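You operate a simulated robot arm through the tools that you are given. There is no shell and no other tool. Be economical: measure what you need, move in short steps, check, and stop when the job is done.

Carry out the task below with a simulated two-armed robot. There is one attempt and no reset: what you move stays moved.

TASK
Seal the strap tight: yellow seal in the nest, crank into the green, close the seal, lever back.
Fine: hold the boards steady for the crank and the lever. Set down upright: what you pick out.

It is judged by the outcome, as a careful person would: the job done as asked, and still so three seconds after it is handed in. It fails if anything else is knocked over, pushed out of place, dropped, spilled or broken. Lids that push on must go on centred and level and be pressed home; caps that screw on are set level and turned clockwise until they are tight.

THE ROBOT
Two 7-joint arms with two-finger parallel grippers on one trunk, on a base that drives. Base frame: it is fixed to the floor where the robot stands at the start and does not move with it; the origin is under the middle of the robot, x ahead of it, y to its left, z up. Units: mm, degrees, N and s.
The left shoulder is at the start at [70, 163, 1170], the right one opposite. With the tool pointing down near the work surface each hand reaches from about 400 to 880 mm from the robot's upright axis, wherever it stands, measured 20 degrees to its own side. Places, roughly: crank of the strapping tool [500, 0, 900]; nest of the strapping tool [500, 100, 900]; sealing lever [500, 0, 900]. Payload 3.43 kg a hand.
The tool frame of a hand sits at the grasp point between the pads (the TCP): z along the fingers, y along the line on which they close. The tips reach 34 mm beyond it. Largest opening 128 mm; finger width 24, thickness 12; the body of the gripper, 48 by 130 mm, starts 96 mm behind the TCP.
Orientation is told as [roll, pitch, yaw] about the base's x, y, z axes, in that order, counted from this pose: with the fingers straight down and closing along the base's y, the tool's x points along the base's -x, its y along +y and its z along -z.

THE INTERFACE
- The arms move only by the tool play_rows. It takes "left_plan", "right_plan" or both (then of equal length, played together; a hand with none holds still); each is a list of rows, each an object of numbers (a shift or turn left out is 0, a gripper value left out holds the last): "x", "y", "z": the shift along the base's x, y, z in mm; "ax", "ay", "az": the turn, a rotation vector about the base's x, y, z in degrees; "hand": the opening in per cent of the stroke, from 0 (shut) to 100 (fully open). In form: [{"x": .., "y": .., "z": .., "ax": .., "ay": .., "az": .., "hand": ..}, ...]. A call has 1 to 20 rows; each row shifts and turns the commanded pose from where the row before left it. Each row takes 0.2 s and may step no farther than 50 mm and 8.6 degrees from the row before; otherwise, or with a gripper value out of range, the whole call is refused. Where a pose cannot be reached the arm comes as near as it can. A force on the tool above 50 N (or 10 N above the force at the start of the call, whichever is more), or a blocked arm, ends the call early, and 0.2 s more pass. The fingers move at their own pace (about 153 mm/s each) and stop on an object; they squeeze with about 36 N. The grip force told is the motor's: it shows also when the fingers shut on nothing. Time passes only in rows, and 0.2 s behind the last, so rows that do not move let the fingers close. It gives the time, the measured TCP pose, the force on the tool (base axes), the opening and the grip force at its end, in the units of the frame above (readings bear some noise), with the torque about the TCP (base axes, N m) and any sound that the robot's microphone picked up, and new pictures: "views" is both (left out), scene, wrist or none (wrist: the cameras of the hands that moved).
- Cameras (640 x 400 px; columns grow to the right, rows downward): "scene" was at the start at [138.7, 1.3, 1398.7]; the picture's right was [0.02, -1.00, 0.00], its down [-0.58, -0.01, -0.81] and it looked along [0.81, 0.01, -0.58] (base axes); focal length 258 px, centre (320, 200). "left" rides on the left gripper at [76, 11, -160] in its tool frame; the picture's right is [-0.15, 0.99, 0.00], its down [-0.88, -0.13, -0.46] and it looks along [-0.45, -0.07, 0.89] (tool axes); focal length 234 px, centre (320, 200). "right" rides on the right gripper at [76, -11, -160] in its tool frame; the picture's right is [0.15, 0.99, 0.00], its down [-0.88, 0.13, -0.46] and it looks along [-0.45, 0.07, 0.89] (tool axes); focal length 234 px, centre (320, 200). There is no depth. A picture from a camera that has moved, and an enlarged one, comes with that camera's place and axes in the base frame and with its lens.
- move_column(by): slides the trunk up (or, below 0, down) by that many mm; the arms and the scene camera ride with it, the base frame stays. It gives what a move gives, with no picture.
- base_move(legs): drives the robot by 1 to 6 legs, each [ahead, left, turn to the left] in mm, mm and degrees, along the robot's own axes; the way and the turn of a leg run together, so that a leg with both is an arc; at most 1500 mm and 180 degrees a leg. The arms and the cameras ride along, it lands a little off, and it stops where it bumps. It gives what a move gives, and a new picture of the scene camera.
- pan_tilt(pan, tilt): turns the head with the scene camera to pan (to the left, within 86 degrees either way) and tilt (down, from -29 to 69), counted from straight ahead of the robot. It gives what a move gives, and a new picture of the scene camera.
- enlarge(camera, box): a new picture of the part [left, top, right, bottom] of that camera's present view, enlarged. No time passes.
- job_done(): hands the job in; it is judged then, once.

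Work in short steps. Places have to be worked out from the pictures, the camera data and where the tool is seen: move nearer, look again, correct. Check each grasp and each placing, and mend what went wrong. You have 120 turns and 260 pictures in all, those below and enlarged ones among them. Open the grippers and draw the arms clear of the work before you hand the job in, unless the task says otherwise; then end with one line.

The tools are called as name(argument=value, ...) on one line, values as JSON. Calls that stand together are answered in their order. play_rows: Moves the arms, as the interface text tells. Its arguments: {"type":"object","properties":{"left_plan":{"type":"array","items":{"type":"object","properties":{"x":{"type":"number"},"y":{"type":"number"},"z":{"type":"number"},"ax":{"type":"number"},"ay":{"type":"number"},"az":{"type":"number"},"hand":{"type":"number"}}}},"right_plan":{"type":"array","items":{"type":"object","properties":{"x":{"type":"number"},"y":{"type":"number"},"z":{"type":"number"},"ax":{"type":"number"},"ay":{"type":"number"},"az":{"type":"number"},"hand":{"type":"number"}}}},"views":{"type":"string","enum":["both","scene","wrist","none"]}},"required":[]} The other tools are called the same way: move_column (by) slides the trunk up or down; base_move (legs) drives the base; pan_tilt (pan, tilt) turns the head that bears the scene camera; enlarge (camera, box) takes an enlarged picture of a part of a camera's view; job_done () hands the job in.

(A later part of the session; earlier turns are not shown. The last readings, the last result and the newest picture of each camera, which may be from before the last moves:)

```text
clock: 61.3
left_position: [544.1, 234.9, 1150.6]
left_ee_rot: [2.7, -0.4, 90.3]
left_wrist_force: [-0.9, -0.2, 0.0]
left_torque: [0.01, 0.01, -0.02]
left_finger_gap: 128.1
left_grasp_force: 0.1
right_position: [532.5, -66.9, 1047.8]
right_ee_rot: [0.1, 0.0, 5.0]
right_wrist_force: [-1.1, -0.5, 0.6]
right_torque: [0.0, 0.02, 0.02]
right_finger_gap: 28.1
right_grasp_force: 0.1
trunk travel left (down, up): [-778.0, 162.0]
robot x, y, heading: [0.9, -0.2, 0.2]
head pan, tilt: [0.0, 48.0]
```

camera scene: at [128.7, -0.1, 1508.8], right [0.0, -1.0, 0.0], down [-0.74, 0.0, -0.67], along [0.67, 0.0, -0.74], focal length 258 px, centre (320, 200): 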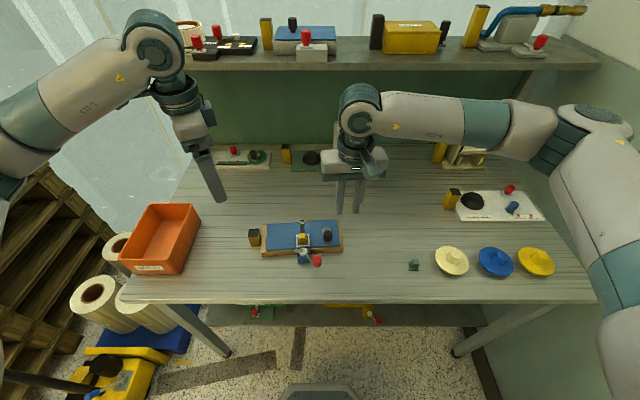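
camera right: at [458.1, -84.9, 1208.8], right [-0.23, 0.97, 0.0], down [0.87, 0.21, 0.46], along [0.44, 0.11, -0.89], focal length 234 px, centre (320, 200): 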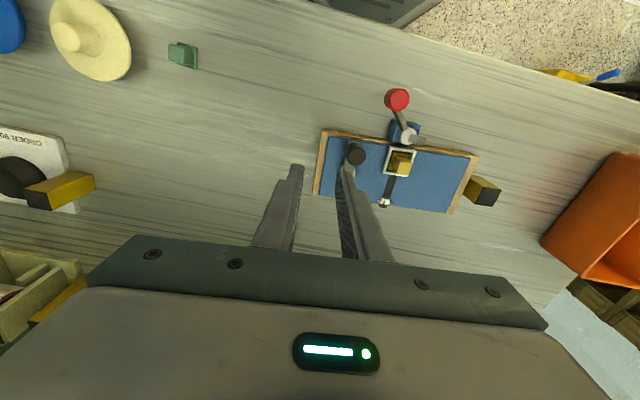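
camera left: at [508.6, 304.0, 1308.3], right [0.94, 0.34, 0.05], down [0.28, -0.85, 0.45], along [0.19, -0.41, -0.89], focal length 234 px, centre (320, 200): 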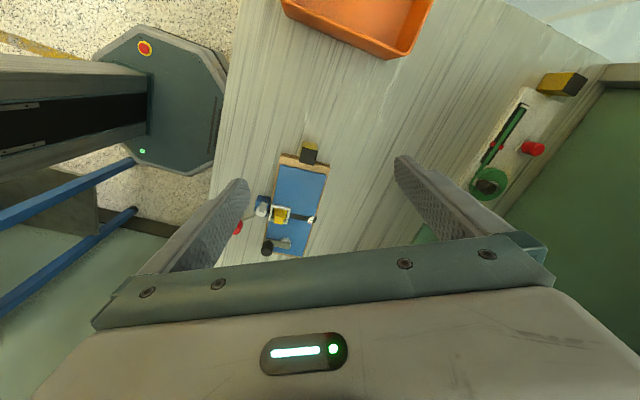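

Reached +90. I level out, move over the block with opening about 60 mm and take a look.

play_rows(left_plan=[{"ay": -2.7, "az": 4.5, "x": 1, "y": -11, "z": -35, "hand": 50}, {"x": 2, "y": -11, "z": -35}, {"x": 1, "y": -11, "z": -35}, {"x": 1, "y": -11, "z": -35}, {"z": -20}, {}], views="both")

enlarge(camera="left", box=[240, 110, 400, 210])

```text
clock: 62.7
left_position: [549.6, 190.2, 989.9]
left_ee_rot: [-0.1, -0.2, 94.6]
left_wrist_force: [-0.8, 1.0, -1.5]
left_torque: [-0.02, 0.01, -0.04]
left_finger_gap: 64.1
left_grasp_force: 0.1
right_position: [533.0, -66.9, 1047.6]
right_ee_rot: [0.0, -0.1, 5.0]
right_wrist_force: [-0.1, -0.1, 0.0]
right_torque: [0.01, -0.01, 0.05]
right_finger_gap: 28.2
right_grasp_force: 0.0
trunk travel left (down, up): [-778.0, 162.0]
robot x, y, heading: [-1.6, 1.9, 0.0]
head pan, tilt: [0.0, 48.0]
camera scene: at [129.7, -0.2, 1508.7], right [0.0, -1.0, 0.0], down [-0.74, 0.0, -0.67], along [0.67, 0.0, -0.74], focal length 258 px, centre (320, 200)
camera left: at [544.0, 113.6, 1149.1], right [-1.0, 0.07, 0.0], down [0.06, 0.89, 0.46], along [0.03, 0.46, -0.89], focal length 234 px, centre (320, 200)
```

scene: 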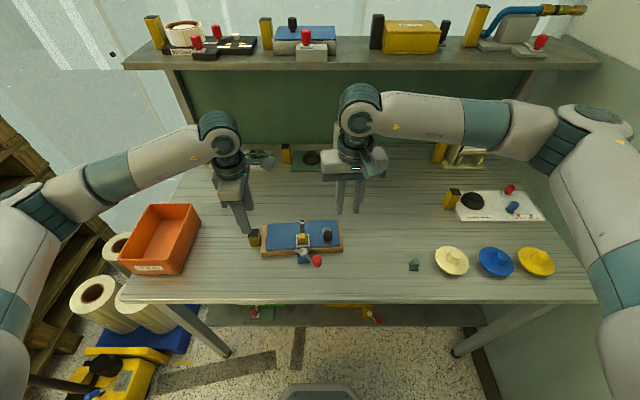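
left: 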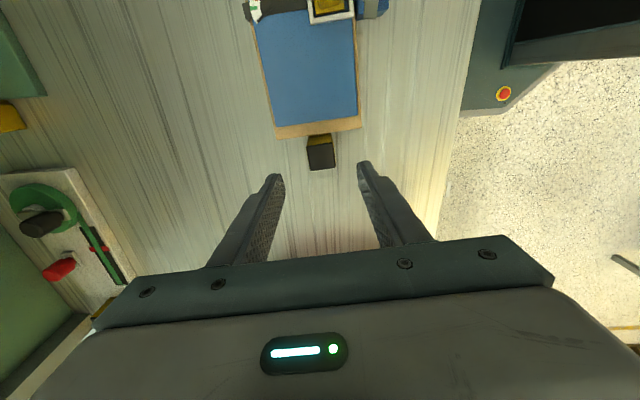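

```text
4.00 times, centred on (320, 160) of left
camera zoom: at [544.0, 113.6, 1149.1], right [-1.0, 0.07, 0.0], down [0.06, 0.89, 0.46], along [0.03, 0.46, -0.89], focal length 937 px, centre (320, 360)
```

zoom: 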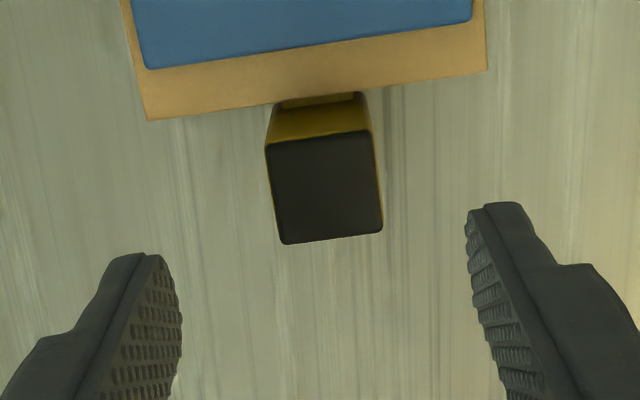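

The block is centred at (547.5,189.5). I descend to z 892 and close on it.

play_rows(left_plan=[{"x": -1, "z": -30}, {"x": -1, "z": -30}, {"z": -25}, {"z": -12}, {}, {"hand": 0}, {}, {}], views="none")

enlarge(camera="left", box=[240, 110, 400, 210])

enlarge(camera="scene", box=[214, 185, 358, 275])

```text
clock: 64.5
left_position: [548.1, 190.9, 892.4]
left_ee_rot: [0.0, -0.3, 94.5]
left_wrist_force: [0.8, 0.2, 1.4]
left_torque: [0.14, 0.04, 0.2]
left_finger_gap: 29.6
left_grasp_force: 36.1
right_position: [533.1, -67.2, 1046.8]
right_ee_rot: [0.0, 0.0, 5.0]
right_wrist_force: [-0.3, 0.0, 0.7]
right_torque: [-0.02, 0.0, 0.0]
right_finger_gap: 28.0
right_grasp_force: 0.0
trunk travel left (down, up): [-778.0, 162.0]
robot x, y, heading: [-0.1, 1.6, 0.4]
head pan, tilt: [0.0, 48.0]
```

```text
4.00 times, centred on (320, 160) of left
camera zoom: at [541.1, 113.8, 1052.3], right [-1.0, 0.07, 0.0], down [0.06, 0.89, 0.46], along [0.03, 0.46, -0.89], focal length 937 px, centre (320, 360)
```

zoom: 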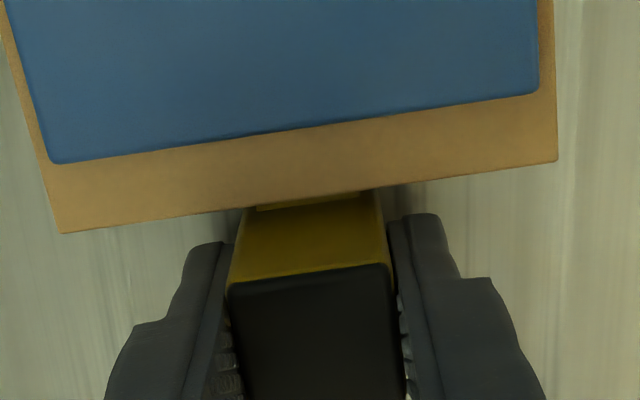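

```text
4.44 times, centred on (286, 230) of scene
camera zoom: at [129.9, 0.0, 1508.7], right [0.0, -1.0, 0.0], down [-0.74, 0.0, -0.67], along [0.67, 0.0, -0.74], focal length 1145 px, centre (471, 67)
```

zoom: 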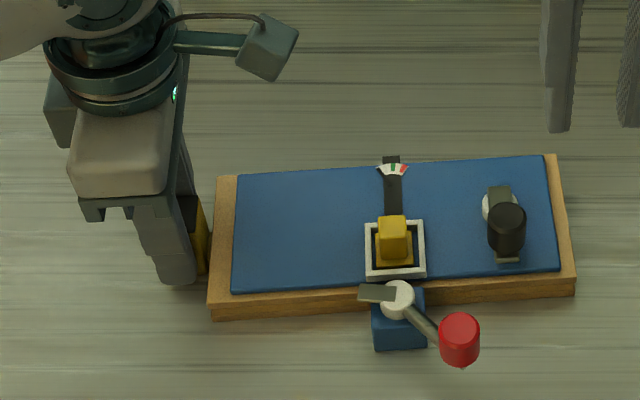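

Held firmly (29.6 mm). The crank knob is at about (536,-22), top z≈912, pivot near (568,-18), radius ≈32. I bring the right hand over the knob.

play_rows(right_plan=[{"x": 2, "y": 23, "hand": 38}, {"x": 1, "y": 22}, {"z": -35}, {"z": -35}, {"z": -15}, {}], views="none")

enlarge(camera="right", box=[240, 90, 400, 190])

enlarge(camera="scene", box=[262, 195, 374, 265])

```text
clock: 65.9
left_position: [547.8, 190.7, 892.4]
left_ee_rot: [0.0, -0.3, 94.6]
left_wrist_force: [-0.8, -0.9, 0.9]
left_torque: [0.13, 0.21, 0.09]
left_finger_gap: 29.7
left_grasp_force: 36.1
right_position: [537.9, -23.4, 962.7]
right_ee_rot: [0.0, 0.0, 5.0]
right_wrist_force: [0.4, -0.3, 0.4]
right_torque: [0.03, -0.02, -0.01]
right_finger_gap: 48.5
right_grasp_force: 0.1
trunk travel left (down, up): [-778.0, 162.0]
robot x, y, heading: [-1.0, 1.1, 0.0]
head pan, tilt: [0.0, 48.0]
```

```text
4.00 times, centred on (320, 140) of right
camera zoom: at [463.5, -39.8, 1124.0], right [-0.23, 0.97, 0.0], down [0.87, 0.21, 0.46], along [0.44, 0.11, -0.89], focal length 937 px, centre (320, 440)
```

zoom: 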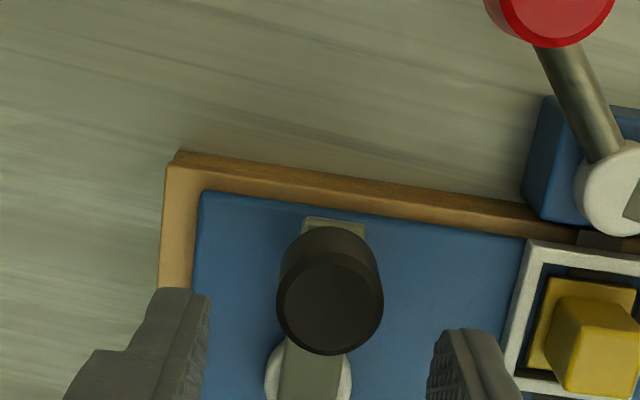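

```text
5.71 times, centred on (318, 230) of scene
camera zoom: at [129.9, -0.2, 1508.7], right [0.0, -1.0, 0.0], down [-0.74, 0.0, -0.67], along [0.67, 0.0, -0.74], focal length 1472 px, centre (331, 29)
```

zoom: 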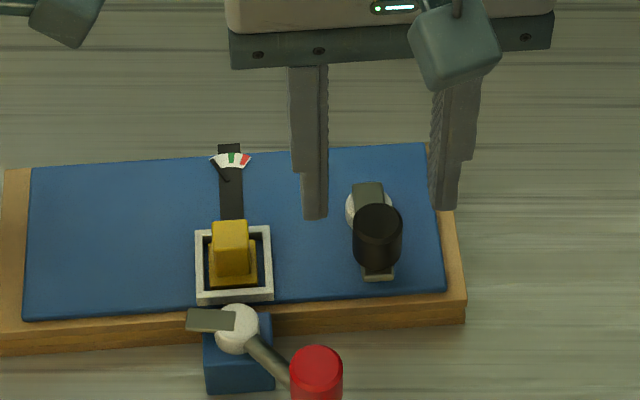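

The knob is centred near (533,-21.5), ~25 mm in diameter. I centre on it and descend to z 930, then close.

play_rows(right_plan=[{"x": -4.5, "y": 2, "z": -5}, {"z": -12}, {"z": -10}, {"z": -5}, {}, {"hand": 0}, {}, {}], views="none")

enlarge(camera="scene", box=[262, 195, 374, 265])

enlarge(camera="right", box=[240, 90, 400, 190])

```text
clock: 67.7
left_position: [546.8, 190.2, 891.8]
left_ee_rot: [0.0, -0.3, 94.6]
left_wrist_force: [0.0, 3.8, 0.6]
left_torque: [-0.67, 0.09, 0.07]
left_finger_gap: 29.8
left_grasp_force: 36.1
right_position: [532.1, -21.5, 930.2]
right_ee_rot: [0.0, 0.1, 4.9]
right_wrist_force: [-0.6, -4.5, 1.0]
right_torque: [0.47, 0.08, 0.04]
right_finger_gap: 22.7
right_grasp_force: 36.1
trunk travel left (down, up): [-778.0, 162.0]
robot x, y, heading: [2.7, 0.3, -0.3]
head pan, tilt: [0.0, 48.0]
```

```text
5.71 times, centred on (318, 230) of scene
camera zoom: at [129.9, -0.2, 1508.6], right [0.0, -1.0, 0.0], down [-0.74, 0.0, -0.67], along [0.67, 0.0, -0.74], focal length 1472 px, centre (331, 29)
```

zoom: 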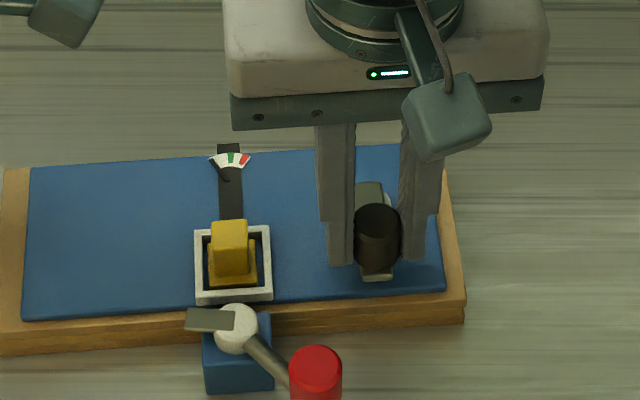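

```text
4.00 times, centred on (320, 140) of right
camera zoom: at [458.8, -38.8, 1090.6], right [-0.23, 0.97, 0.0], down [0.87, 0.21, 0.46], along [0.44, 0.11, -0.89], focal length 937 px, centre (320, 440)
```

zoom: 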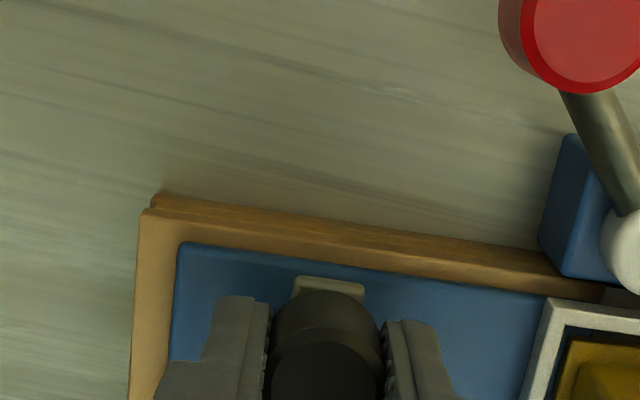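

Knob gripped (22.7 mm). I try a small clockwise arc of about 20° about the pivot and read the force, the torque and the gauge.

play_rows(right_plan=[{"x": -0.1, "y": 3.1}, {"x": 0, "y": 3.1}, {"x": 0.4, "y": 3.1}, {"x": 0.6, "y": 3.1}, {}], views="none")

enlarge(camera="scene", box=[262, 195, 374, 265])

```text
clock: 68.9
left_position: [547.2, 193.5, 892.7]
left_ee_rot: [-0.1, -0.6, 94.8]
left_wrist_force: [9.6, 36.3, 0.1]
left_torque: [0.23, 0.13, 0.89]
left_finger_gap: 30.0
left_grasp_force: 35.6
right_position: [533.7, -13.0, 928.8]
right_ee_rot: [-0.4, 0.1, 4.9]
right_wrist_force: [-7.9, -40.1, 6.1]
right_torque: [-0.1, -0.13, 0.05]
right_finger_gap: 23.2
right_grasp_force: 36.3
trunk travel left (down, up): [-778.0, 162.0]
robot x, y, heading: [-1.6, 0.8, -0.2]
head pan, tilt: [0.0, 48.0]
```

```text
5.71 times, centred on (318, 230) of scene
camera zoom: at [129.7, -0.8, 1508.7], right [0.0, -1.0, 0.0], down [-0.74, 0.0, -0.67], along [0.67, 0.0, -0.74], focal length 1472 px, centre (331, 29)
```

zoom: 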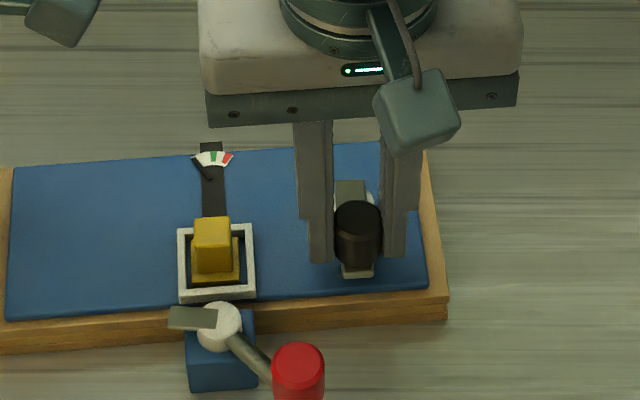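

The crank didn't turn that way: the board got pushed about 8 mm instead, so the tightening direction must be the other. I move back and on to the opposite (counter-clockwise) direction gently, watching the force.

play_rows(right_plan=[{"x": -0.6, "y": -3.1}, {"x": -0.4, "y": -3.1}, {"y": -3.1}, {"x": 0.1, "y": -3.1}, {}], views="none")

enlarge(camera="scene", box=[262, 195, 374, 265])

```text
clock: 70.1
left_position: [545.6, 186.8, 893.0]
left_ee_rot: [0.0, 0.1, 94.4]
left_wrist_force: [4.8, -14.3, 1.9]
left_torque: [0.32, 0.32, 1.01]
left_finger_gap: 29.5
left_grasp_force: 36.6
right_position: [532.3, -19.5, 929.7]
right_ee_rot: [0.3, 0.0, 5.1]
right_wrist_force: [-5.3, 13.1, -0.8]
right_torque: [-0.36, -0.11, 0.27]
right_finger_gap: 22.9
right_grasp_force: 36.3
trunk travel left (down, up): [-778.0, 162.0]
robot x, y, heading: [2.2, 3.5, -0.1]
head pan, tilt: [0.0, 48.0]
```

```text
5.71 times, centred on (318, 230) of scene
camera zoom: at [130.1, 0.0, 1508.6], right [0.0, -1.0, 0.0], down [-0.74, 0.0, -0.67], along [0.67, 0.0, -0.74], focal length 1472 px, centre (331, 29)
```

zoom: 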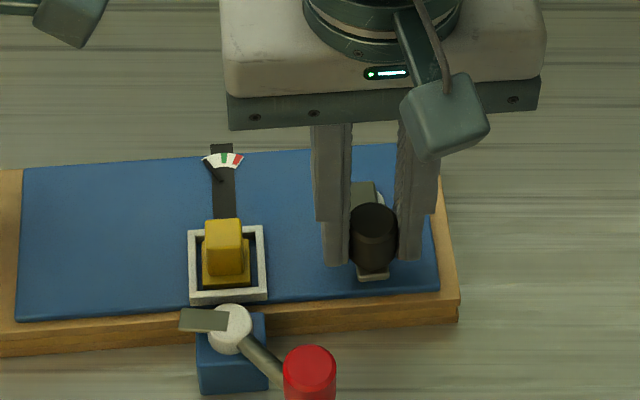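

Now I push on in the counter-clockwise direction a bit.

play_rows(right_plan=[{"x": 0.2, "y": -2.5}, {"x": 0.3, "y": -2.5}, {"x": 0.5, "y": -2.5}, {"x": 0.7, "y": -2.5}, {}], views="none")

enlarge(camera="scene", box=[262, 195, 374, 265])

```text
clock: 71.3
left_position: [547.5, 190.1, 892.8]
left_ee_rot: [-0.1, -0.2, 94.6]
left_wrist_force: [4.1, -17.2, 6.3]
left_torque: [-1.17, 0.12, 0.56]
left_finger_gap: 29.8
left_grasp_force: 36.1
right_position: [534.4, -32.9, 929.8]
right_ee_rot: [-0.1, -0.1, 5.0]
right_wrist_force: [-3.4, 16.2, -5.6]
right_torque: [-0.28, -0.03, 0.41]
right_finger_gap: 22.6
right_grasp_force: 36.2
trunk travel left (down, up): [-778.0, 162.0]
robot x, y, heading: [-3.9, -2.5, 0.2]
head pan, tilt: [0.0, 48.0]
```

```text
5.71 times, centred on (318, 230) of scene
camera zoom: at [130.1, 0.0, 1508.7], right [0.0, -1.0, 0.0], down [-0.74, 0.0, -0.67], along [0.67, 0.0, -0.74], focal length 1472 px, centre (331, 29)
```

zoom: 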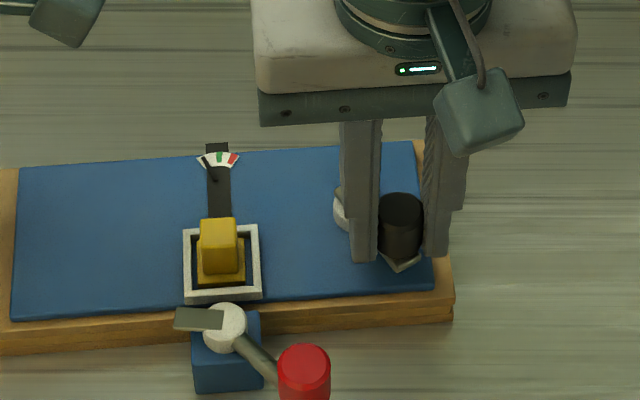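

The crank turns counter-clockwise (16 N). I look at the gauge.

enlarge(camera="scene", box=[288, 215, 320, 235])

enlarge(camera="left", box=[200, 0, 420, 137])

```text
16.00 times, centred on (304, 225) of scene
camera zoom: at [130.1, 0.0, 1508.7], right [0.0, -1.0, 0.0], down [-0.74, 0.0, -0.67], along [0.67, 0.0, -0.74], focal length 4121 px, centre (576, -200)
```

zoom: 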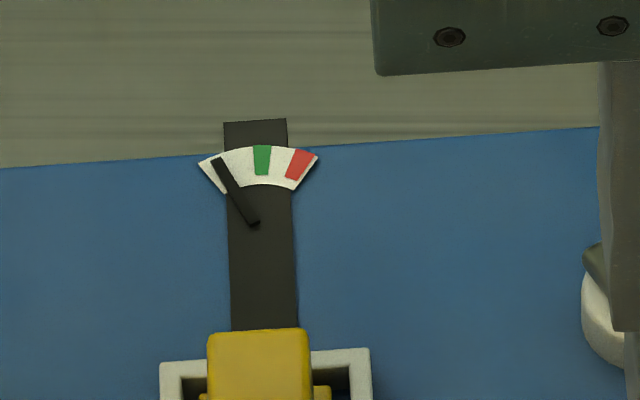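

```text
2.91 times, centred on (310, 68) of left
camera zoom: at [541.1, 113.4, 1052.6], right [-1.0, 0.07, 0.0], down [0.06, 0.89, 0.46], along [0.03, 0.46, -0.89], focal length 681 px, centre (349, 582)
```

zoom: 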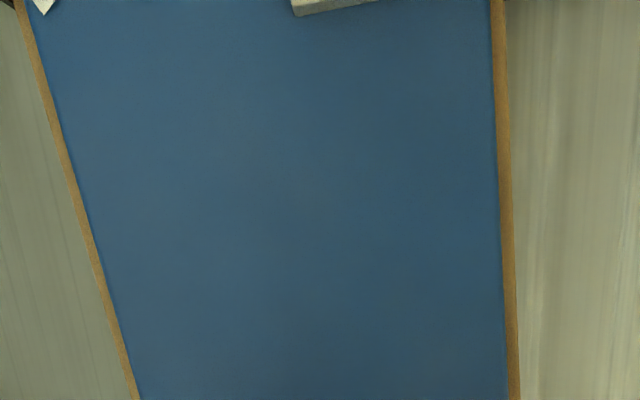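

The needle has begun to move off the stop; it needs a good deal more turning. I continue counter-clockwise about 60° in small arc steps.

play_rows(right_plan=[{"x": 3.8, "y": -5.2}, {"x": 4.6, "y": -4.5}, {"x": 5.4, "y": -3.6}, {"x": 5.9, "y": -2.6}, {"x": 6.2, "y": -1.5}, {"x": 6.4, "y": -0.5}, {}], views="none")

enlarge(camera="scene", box=[262, 195, 374, 265])

enlarge(camera="scene", box=[288, 215, 320, 235])

```text
clock: 72.9
left_position: [547.7, 189.7, 894.2]
left_ee_rot: [-0.1, -0.2, 94.6]
left_wrist_force: [6.9, -22.9, 3.5]
left_torque: [-0.32, -0.09, 0.89]
left_finger_gap: 31.3
left_grasp_force: 36.0
right_position: [567.3, -48.6, 930.4]
right_ee_rot: [-0.1, 0.0, 5.0]
right_wrist_force: [-7.1, 21.3, 0.3]
right_torque: [0.01, 0.37, 0.36]
right_finger_gap: 22.7
right_grasp_force: 36.2
trunk travel left (down, up): [-778.0, 162.0]
robot x, y, heading: [-2.1, 4.8, 0.1]
head pan, tilt: [0.0, 48.0]
```

```text
5.71 times, centred on (318, 230) of scene
camera zoom: at [129.7, -0.1, 1508.7], right [0.0, -1.0, 0.0], down [-0.74, 0.0, -0.67], along [0.67, 0.0, -0.74], focal length 1472 px, centre (331, 29)
```

zoom: 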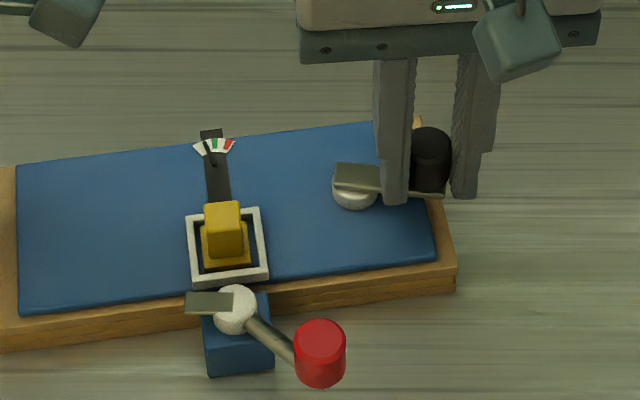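

```text
16.00 times, centred on (304, 225) of scene
camera zoom: at [129.7, -0.1, 1508.7], right [0.0, -1.0, 0.0], down [-0.74, 0.0, -0.67], along [0.67, 0.0, -0.74], focal length 4121 px, centre (576, -200)
```

zoom: 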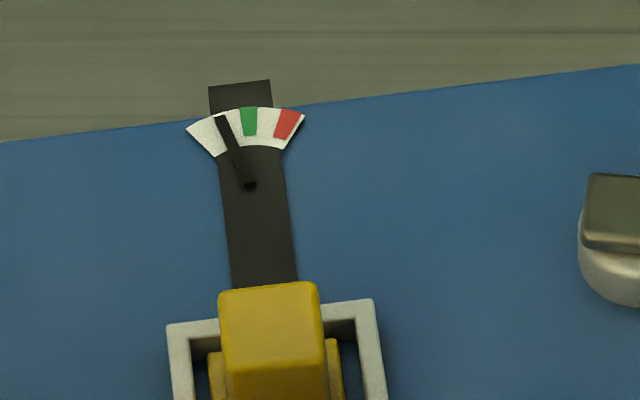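

The knob has slid toward the far edge of the pads and the board has yawed a few degrees. I open the right hand and look in order to re-centre on the knob.

play_rows(right_plan=[{"hand": 36}, {}, {"z": 15}, {"z": 15}, {}], views="none")

enlarge(camera="right", box=[224, 90, 416, 210])

enlarge(camera="scene", box=[238, 185, 366, 265])

```text
clock: 74.1
left_position: [546.4, 192.3, 891.3]
left_ee_rot: [0.1, -0.3, 94.5]
left_wrist_force: [-0.4, 2.7, 0.8]
left_torque: [0.68, 0.15, -0.02]
left_finger_gap: 29.6
left_grasp_force: 36.1
right_position: [568.1, -48.9, 961.4]
right_ee_rot: [0.1, 0.0, 5.1]
right_wrist_force: [0.7, 0.1, -0.9]
right_torque: [0.01, 0.02, -0.01]
right_finger_gap: 46.1
right_grasp_force: 0.0
trunk travel left (down, up): [-778.0, 162.0]
robot x, y, heading: [-1.4, -0.2, 0.0]
head pan, tilt: [0.0, 48.0]
```

```text
3.33 times, centred on (320, 150) of right
camera zoom: at [494.2, -66.5, 1121.7], right [-0.23, 0.97, 0.0], down [0.87, 0.21, 0.46], along [0.44, 0.11, -0.89], focal length 781 px, centre (320, 367)
```

zoom: 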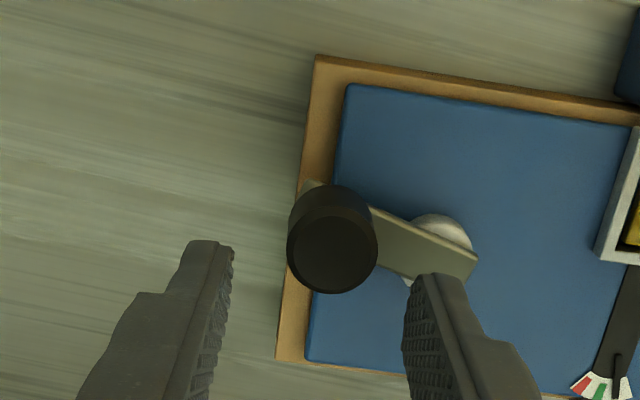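

```text
5.00 times, centred on (302, 225) of scene
camera zoom: at [129.6, 0.0, 1508.7], right [0.0, -1.0, 0.0], down [-0.74, 0.0, -0.67], along [0.67, 0.0, -0.74], focal length 1288 px, centre (410, 75)
```

zoom: 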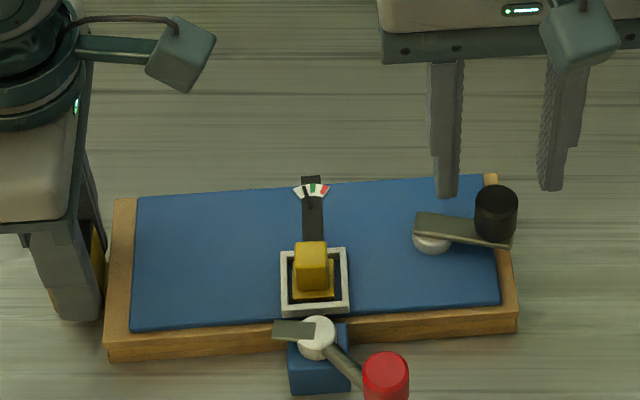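

The board settled back; the crank stays at about 268° with pivot (562,-10) and knob (561,-47). For a firmer drive I regrip with the fingers closing along the direction of motion (yaw ≈ -92) and turn the hand along with the crank.

play_rows(right_plan=[{"z": 15, "az": -8}, {"az": -8}, {"az": -8, "x": -1}, {"az": -8, "x": -1}, {"az": -8, "x": -1}, {"az": -8, "x": -1}, {"az": -8, "x": -1}, {"az": -8, "x": -1}, {"az": -8, "x": -1}, {"az": -8, "y": 1}, {"az": -8, "y": 1}, {"az": -8}, {"z": -10}, {}], views="none")

enlarge(camera="right", box=[224, 90, 416, 210])

```text
clock: 77.1
left_position: [547.2, 191.1, 891.5]
left_ee_rot: [0.0, -0.2, 94.7]
left_wrist_force: [0.6, -0.1, 0.1]
left_torque: [0.47, 0.03, -0.01]
left_finger_gap: 29.7
left_grasp_force: 36.2
right_position: [560.7, -46.1, 963.9]
right_ee_rot: [0.0, 0.0, -91.1]
right_wrist_force: [0.1, 0.4, 0.3]
right_torque: [-0.02, -0.01, -0.02]
right_finger_gap: 46.0
right_grasp_force: 0.1
trunk travel left (down, up): [-778.0, 162.0]
robot x, y, heading: [4.0, -2.0, 0.2]
head pan, tilt: [0.0, 48.0]
```

```text
3.33 times, centred on (320, 150) of right
camera zoom: at [551.2, 29.7, 1124.9], right [0.99, 0.13, 0.0], down [0.11, -0.88, 0.46], along [0.06, -0.45, -0.89], focal length 781 px, centre (320, 367)
```

zoom: 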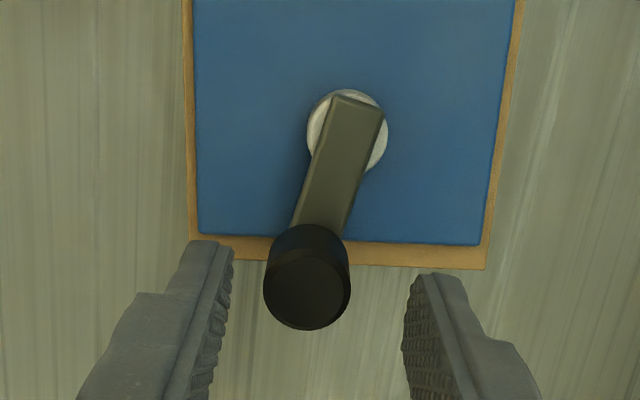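

Triangulating the two views: knob (557.7,-48), hub (562.7,-11.5), radius ≈37, angle ≈262°. I adjust, descend and grip.

play_rows(right_plan=[{"x": -3, "y": -2, "az": -6}, {"z": -12}, {"z": -12}, {"z": -8}, {}, {"hand": 0}, {}, {}], views="none")

enlarge(camera="right", box=[224, 90, 416, 210])

```text
clock: 78.9
left_position: [546.9, 191.3, 892.9]
left_ee_rot: [0.0, -0.3, 94.6]
left_wrist_force: [1.7, -0.3, 0.7]
left_torque: [0.33, 0.56, 0.34]
left_finger_gap: 29.8
left_grasp_force: 35.7
right_position: [558.1, -50.7, 932.8]
right_ee_rot: [0.0, 0.0, -97.0]
right_wrist_force: [-1.2, -0.7, 0.5]
right_torque: [-0.09, -0.49, 0.08]
right_finger_gap: 22.9
right_grasp_force: 35.8
trunk travel left (down, up): [-778.0, 162.0]
robot x, y, heading: [-0.5, 1.7, 0.2]
head pan, tilt: [0.0, 48.0]
```

```text
3.33 times, centred on (320, 150) of right
camera zoom: at [556.2, 26.9, 1092.6], right [1.0, 0.02, 0.0], down [0.02, -0.89, 0.46], along [0.01, -0.46, -0.89], focal length 781 px, centre (320, 367)
```

zoom: 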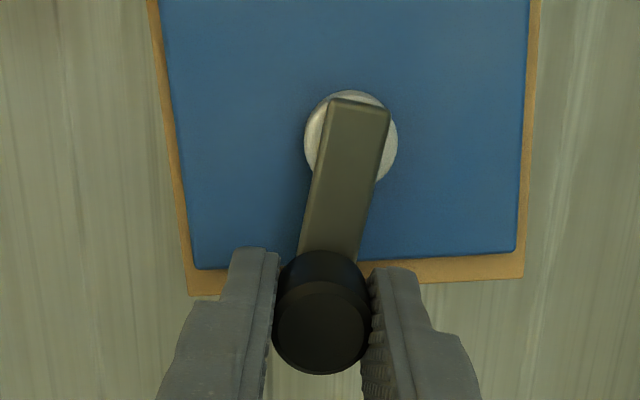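

Solid grip, with the hub arm visible. I turn counter-clockwise about 48°, the hand rotating along.

play_rows(right_plan=[{"x": 5.3, "y": -0.3, "az": 8}, {"x": 5.2, "y": 0.5, "az": 8}, {"x": 5.2, "y": 1.2, "az": 8}, {"x": 5, "y": 1.9, "az": 8}, {"x": 4.6, "y": 2.5, "az": 8}, {"x": 4.2, "y": 3.2, "az": 8}, {}], views="none")

enlarge(camera="scene", box=[238, 185, 366, 265])

enlarge(camera="scene", box=[288, 215, 320, 235])

```text
clock: 80.5
left_position: [547.5, 191.8, 891.9]
left_ee_rot: [0.0, -0.4, 94.7]
left_wrist_force: [-5.0, 22.1, 2.9]
left_torque: [-0.11, -0.29, -0.47]
left_finger_gap: 30.1
left_grasp_force: 36.0
right_position: [584.9, -42.0, 931.8]
right_ee_rot: [-0.1, -0.2, -49.0]
right_wrist_force: [3.8, -21.6, -1.0]
right_torque: [-1.29, -0.04, 0.24]
right_finger_gap: 22.6
right_grasp_force: 36.2
trunk travel left (down, up): [-778.0, 162.0]
robot x, y, heading: [-1.2, -1.2, 0.2]
head pan, tilt: [0.0, 48.0]
```

```text
5.00 times, centred on (302, 225) of scene
camera zoom: at [130.1, -0.2, 1508.7], right [0.0, -1.0, 0.0], down [-0.74, 0.0, -0.67], along [0.67, 0.0, -0.74], focal length 1288 px, centre (410, 75)
```

zoom: 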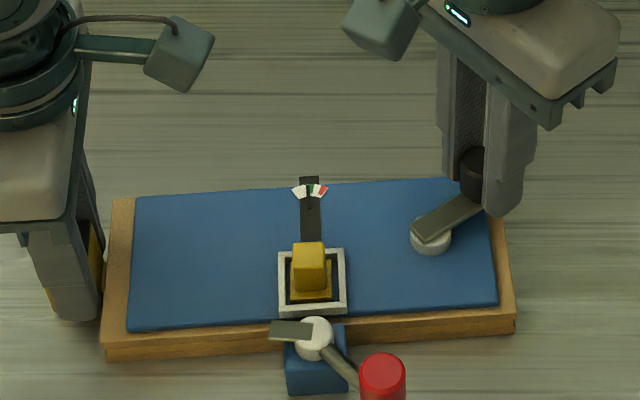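

```text
16.00 times, centred on (304, 225) of scene
camera zoom: at [130.1, -0.2, 1508.7], right [0.0, -1.0, 0.0], down [-0.74, 0.0, -0.67], along [0.67, 0.0, -0.74], focal length 4121 px, centre (576, -200)
```

zoom: 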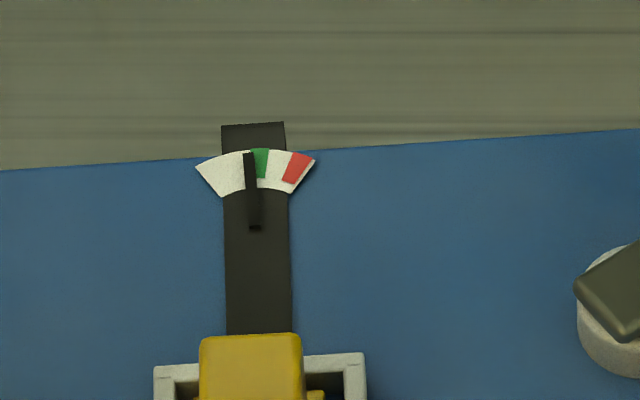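

The needle is at the left edge of the green. I go on another 16° and check.

play_rows(right_plan=[{"x": 1.9, "y": 1.9, "az": 4}, {"x": 1.9, "y": 1.9, "az": 4}, {"x": 1.7, "y": 2, "az": 4}, {"x": 1.5, "y": 2.2, "az": 4}, {}], views="none")

enlarge(camera="scene", box=[288, 215, 320, 235])

```text
clock: 81.7
left_position: [546.9, 190.8, 892.9]
left_ee_rot: [0.0, -0.2, 94.5]
left_wrist_force: [-5.1, 13.8, 4.9]
left_torque: [-0.82, -0.38, -0.67]
left_finger_gap: 29.8
left_grasp_force: 36.1
right_position: [593.2, -32.3, 933.1]
right_ee_rot: [0.0, 0.0, -32.9]
right_wrist_force: [5.5, -14.1, -5.4]
right_torque: [-1.33, -0.2, 0.15]
right_finger_gap: 23.0
right_grasp_force: 36.1
trunk travel left (down, up): [-778.0, 162.0]
robot x, y, heading: [-1.7, 3.5, 0.1]
head pan, tilt: [0.0, 48.0]
```

```text
16.00 times, centred on (304, 225) of scene
camera zoom: at [130.3, -0.1, 1508.6], right [0.0, -1.0, 0.0], down [-0.74, 0.0, -0.67], along [0.67, 0.0, -0.74], focal length 4121 px, centre (576, -200)
```

zoom: 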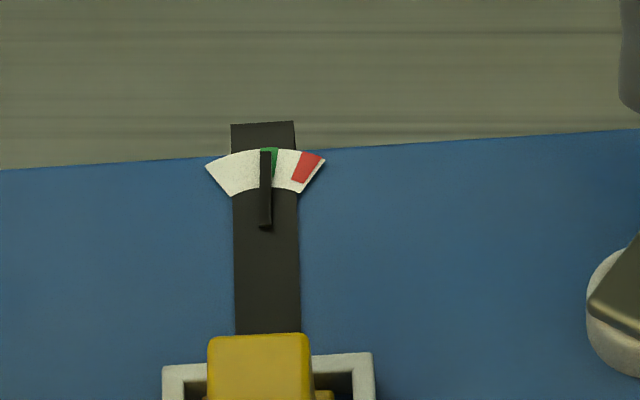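

The needle is in the green, slightly left of centre; 6° more should centre it.

play_rows(right_plan=[{"x": 1.2, "y": 2.2, "az": 3.5}, {"x": 1.0, "y": 2.3, "az": 3.5}, {}], views="none")

enlarge(camera="scene", box=[288, 215, 320, 235])

```text
clock: 82.5
left_position: [547.0, 190.7, 891.0]
left_ee_rot: [-0.1, -0.3, 94.7]
left_wrist_force: [-1.7, 12.4, 2.5]
left_torque: [0.12, -0.39, 0.02]
left_finger_gap: 29.6
left_grasp_force: 35.8
right_position: [595.8, -28.9, 932.8]
right_ee_rot: [0.0, 0.1, -26.0]
right_wrist_force: [1.7, -11.2, -0.8]
right_torque: [-1.01, 0.2, 0.21]
right_finger_gap: 23.1
right_grasp_force: 36.2
trunk travel left (down, up): [-778.0, 162.0]
robot x, y, heading: [3.4, -1.5, 0.1]
head pan, tilt: [0.0, 48.0]
```

```text
16.00 times, centred on (304, 225) of scene
camera zoom: at [130.1, -0.1, 1508.7], right [0.0, -1.0, 0.0], down [-0.74, 0.0, -0.67], along [0.67, 0.0, -0.74], focal length 4121 px, centre (576, -200)
```

zoom: 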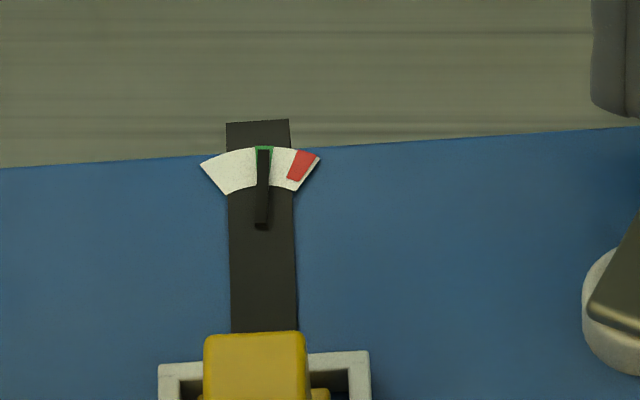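

The needle is dead centre in the green. I release the knob, rise, and check it stays.

play_rows(right_plan=[{"hand": 36}, {}, {"z": 20}, {"z": 35}, {"z": 35}, {}], views="none")

enlarge(camera="scene", box=[288, 215, 320, 235])

enlarge(camera="scene", box=[238, 195, 366, 275])

```text
clock: 83.9
left_position: [546.8, 191.4, 892.7]
left_ee_rot: [0.1, -0.3, 94.5]
left_wrist_force: [-0.6, 0.2, 0.3]
left_torque: [0.54, 0.09, 0.02]
left_finger_gap: 29.7
left_grasp_force: 36.7
right_position: [598.7, -29.0, 1020.9]
right_ee_rot: [-0.1, 0.0, -26.0]
right_wrist_force: [0.3, -0.2, 0.5]
right_torque: [-0.02, -0.01, 0.02]
right_finger_gap: 46.0
right_grasp_force: 0.2
trunk travel left (down, up): [-778.0, 162.0]
robot x, y, heading: [-3.6, -1.2, -0.3]
head pan, tilt: [0.0, 48.0]
```

```text
16.00 times, centred on (304, 225) of scene
camera zoom: at [130.0, -0.2, 1508.7], right [0.0, -1.0, 0.0], down [-0.74, 0.0, -0.67], along [0.67, 0.0, -0.74], focal length 4121 px, centre (576, -200)
```

zoom: 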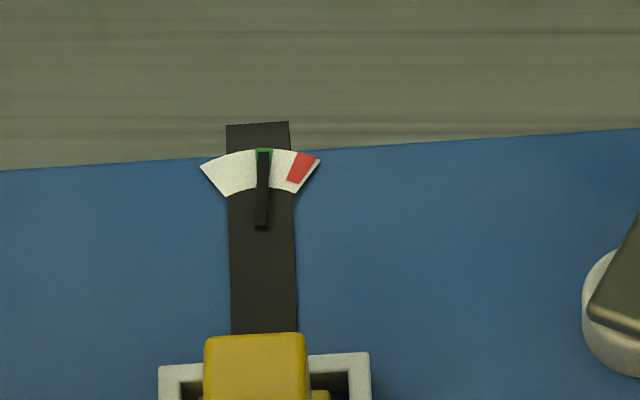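

```text
5.00 times, centred on (302, 235) of scene
camera zoom: at [130.0, -0.2, 1508.7], right [0.0, -1.0, 0.0], down [-0.74, 0.0, -0.67], along [0.67, 0.0, -0.74], focal length 1288 px, centre (410, 25)
```

zoom: 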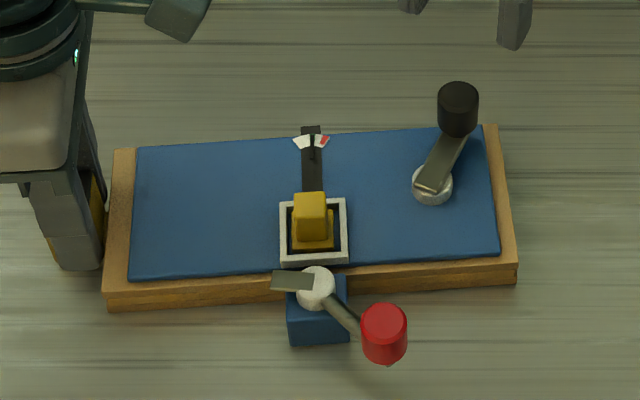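

Tension holds in the green. Now the sealing lever: pivot about (488,50), red knob about (447,13), jaw pointing +y and needing to swing over the nest (clockwise ~90°). I bring the right hand over the knob with yaw 43.

play_rows(right_plan=[{"x": -16, "y": 4, "az": 7}, {"x": -17, "y": 5, "az": 8}, {"x": -17, "y": 5, "az": 8}, {"x": -17, "y": 5, "az": 8}, {"x": -17, "y": 5, "az": 8}, {"x": -17, "y": 5, "az": 8}, {"x": -17, "y": 5, "az": 8}, {"x": -17, "y": 5, "az": 8}, {"x": -15, "y": 3, "az": 6}, {}], views="both")

enlarge(camera="right", box=[224, 90, 416, 210])

```text
clock: 86.1
left_position: [546.8, 191.1, 892.2]
left_ee_rot: [0.0, -0.3, 94.7]
left_wrist_force: [-0.4, 0.3, -0.4]
left_torque: [0.5, 0.06, 0.0]
left_finger_gap: 30.0
left_grasp_force: 36.1
right_position: [443.6, 14.2, 1024.9]
right_ee_rot: [0.0, 0.1, 43.2]
right_wrist_force: [-0.1, -0.1, 0.0]
right_torque: [-0.01, 0.01, -0.02]
right_finger_gap: 46.0
right_grasp_force: 0.0
trunk travel left (down, up): [-778.0, 162.0]
robot x, y, heading: [-0.8, -1.3, 0.1]
head pan, tilt: [0.0, 48.0]
camera scene: at [130.1, -0.1, 1508.7], right [0.0, -1.0, 0.0], down [-0.74, 0.0, -0.67], along [0.67, 0.0, -0.74], focal length 258 px, centre (320, 200)
camera right: at [397.6, -44.8, 1185.2], right [-0.78, 0.62, 0.0], down [0.55, 0.7, 0.46], along [0.28, 0.36, -0.89], focal length 234 px, centre (320, 200)
```

scene: 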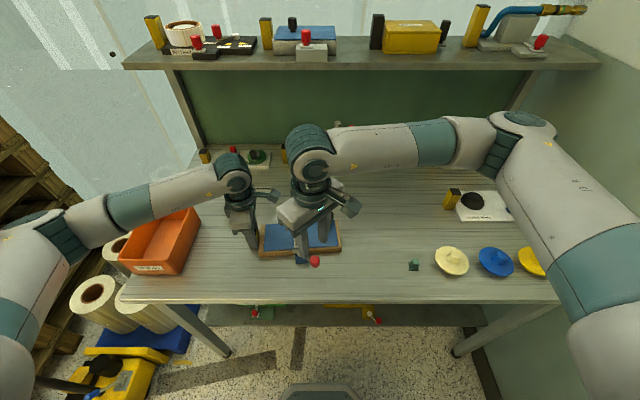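
right: 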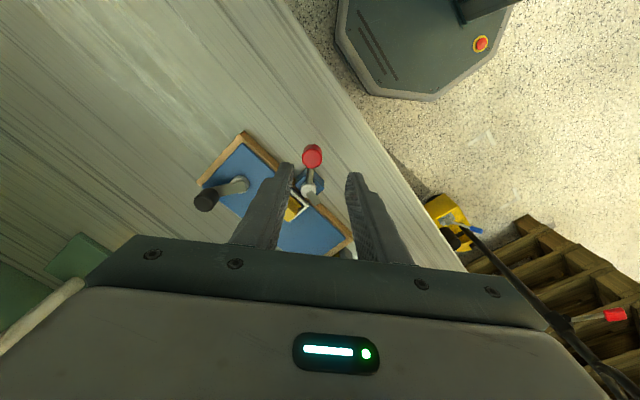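

```text
3.33 times, centred on (320, 150) of right
camera zoom: at [397.6, -44.8, 1185.2], right [-0.78, 0.62, 0.0], down [0.55, 0.7, 0.46], along [0.28, 0.36, -0.89], focal length 781 px, centre (320, 367)
```

zoom: 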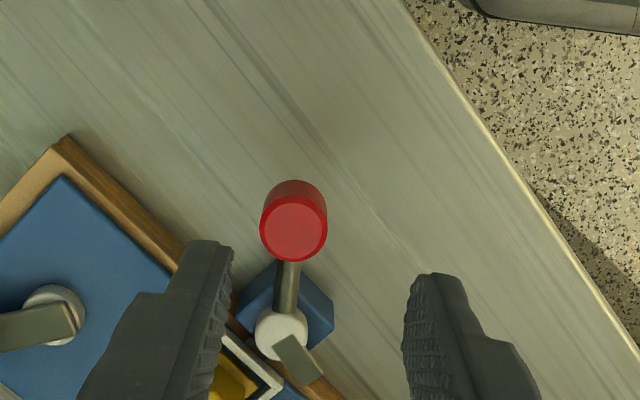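

Triangulated: red knob (455,13), top z≈924; pivot (493,51.5); radius 54 at 225°. I centre, descend and grip the knob.

play_rows(right_plan=[{"x": 6, "y": -1, "az": 2}, {"x": 5.4}, {"z": -30}, {"z": -30}, {"z": -18}, {"z": -12}, {}], views="none")

enlarge(camera="right", box=[224, 90, 416, 210])

enlarge(camera="scene", box=[238, 205, 366, 285])

```text
clock: 87.7
left_position: [546.8, 190.2, 891.7]
left_ee_rot: [-0.1, -0.3, 94.6]
left_wrist_force: [-0.4, 1.0, 0.1]
left_torque: [0.51, 0.07, 0.03]
left_finger_gap: 29.9
left_grasp_force: 36.5
right_position: [457.2, 14.1, 932.4]
right_ee_rot: [0.0, 0.1, 45.0]
right_wrist_force: [0.2, 0.5, -0.1]
right_torque: [0.03, -0.01, 0.0]
right_finger_gap: 46.2
right_grasp_force: 0.1
trunk travel left (down, up): [-778.0, 162.0]
robot x, y, heading: [-0.7, -2.1, 0.0]
head pan, tilt: [0.0, 48.0]
```

```text
3.33 times, centred on (320, 150) of right
camera zoom: at [412.3, -47.1, 1093.6], right [-0.8, 0.6, 0.0], down [0.53, 0.71, 0.46], along [0.27, 0.37, -0.89], focal length 781 px, centre (320, 367)
```

zoom: 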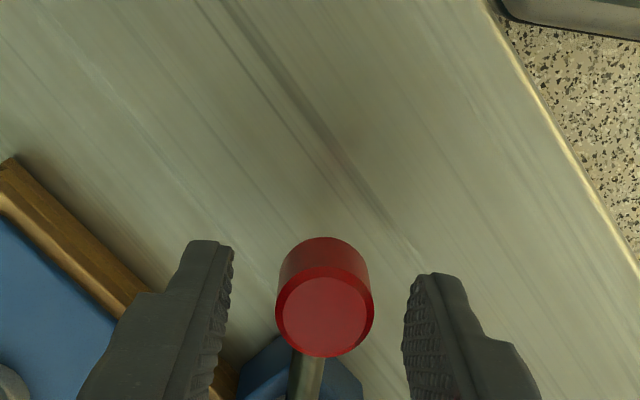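

```text
5.00 times, centred on (302, 245) of scene
camera zoom: at [130.1, 0.0, 1508.6], right [0.0, -1.0, 0.0], down [-0.74, 0.0, -0.67], along [0.67, 0.0, -0.74], focal length 1288 px, centre (410, -25)
```

zoom: 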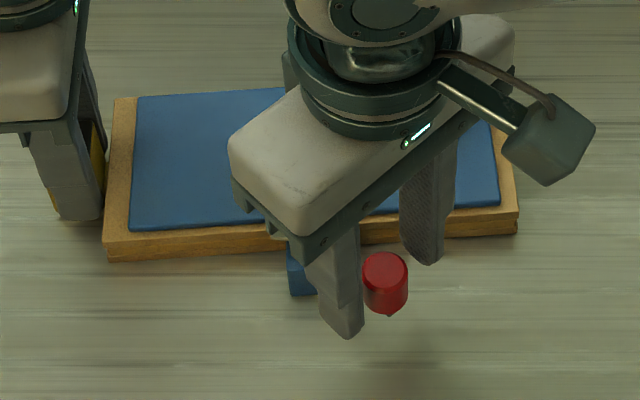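

Aligned; I close on the knob.

play_rows(right_plan=[{"x": -1.5, "y": -1}, {"hand": 0}, {}, {}], views="none")

```text
clock: 88.7
left_position: [547.5, 190.9, 891.9]
left_ee_rot: [0.0, -0.2, 94.5]
left_wrist_force: [1.1, -2.0, 0.0]
left_torque: [0.65, 0.39, 0.23]
left_finger_gap: 29.7
left_grasp_force: 35.9
right_position: [454.7, 13.3, 933.1]
right_ee_rot: [0.1, 0.0, 45.0]
right_wrist_force: [-0.4, 2.2, 0.6]
right_torque: [-0.29, -0.29, 0.05]
right_finger_gap: 22.5
right_grasp_force: 36.3
trunk travel left (down, up): [-778.0, 162.0]
robot x, y, heading: [1.7, 1.1, 0.0]
head pan, tilt: [0.0, 48.0]
```

Gripped. I test a 12° clockwise swing and read the forces.

play_rows(right_plan=[{"x": -1.9, "y": 2.1, "az": -3}, {"x": -1.9, "y": 2.1, "az": -3}, {"x": -1.7, "y": 2.3, "az": -3}, {"x": -1.6, "y": 2.3, "az": -3}, {}], views="none")

enlarge(camera="scene", box=[238, 205, 366, 285])

enlarge(camera="right", box=[224, 90, 416, 210])

```text
clock: 89.9
left_position: [547.3, 191.9, 891.8]
left_ee_rot: [-0.1, -0.3, 94.6]
left_wrist_force: [0.1, -3.1, 0.3]
left_torque: [0.65, 0.44, 0.2]
left_finger_gap: 29.6
left_grasp_force: 35.8
right_position: [449.3, 20.9, 932.1]
right_ee_rot: [-0.1, 0.0, 32.8]
right_wrist_force: [1.5, 2.0, 0.2]
right_torque: [-0.23, -0.37, 0.06]
right_finger_gap: 22.5
right_grasp_force: 36.4
trunk travel left (down, up): [-778.0, 162.0]
robot x, y, heading: [1.8, -1.9, 0.2]
head pan, tilt: [0.0, 48.0]
```

```text
5.00 times, centred on (302, 245) of scene
camera zoom: at [130.1, -0.1, 1508.6], right [0.0, -1.0, 0.0], down [-0.74, 0.0, -0.67], along [0.67, 0.0, -0.74], focal length 1288 px, centre (410, -25)
```

zoom: 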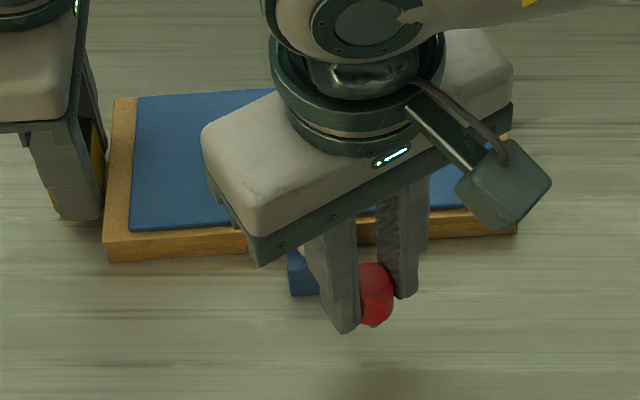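

```text
3.33 times, centred on (320, 150) of right
camera zoom: at [392.6, -29.7, 1094.0], right [-0.66, 0.75, 0.0], down [0.67, 0.59, 0.46], along [0.34, 0.3, -0.89], focal length 781 px, centre (320, 367)
```

zoom: 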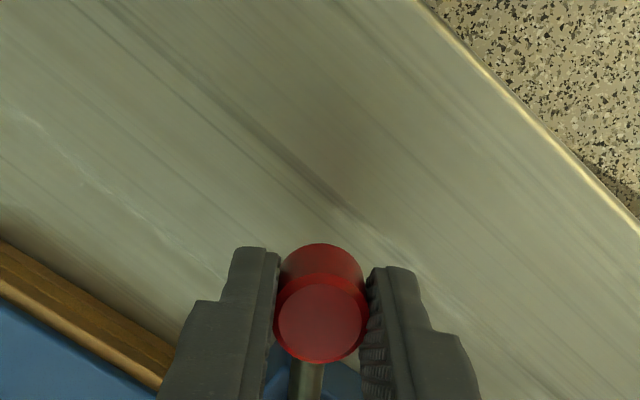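

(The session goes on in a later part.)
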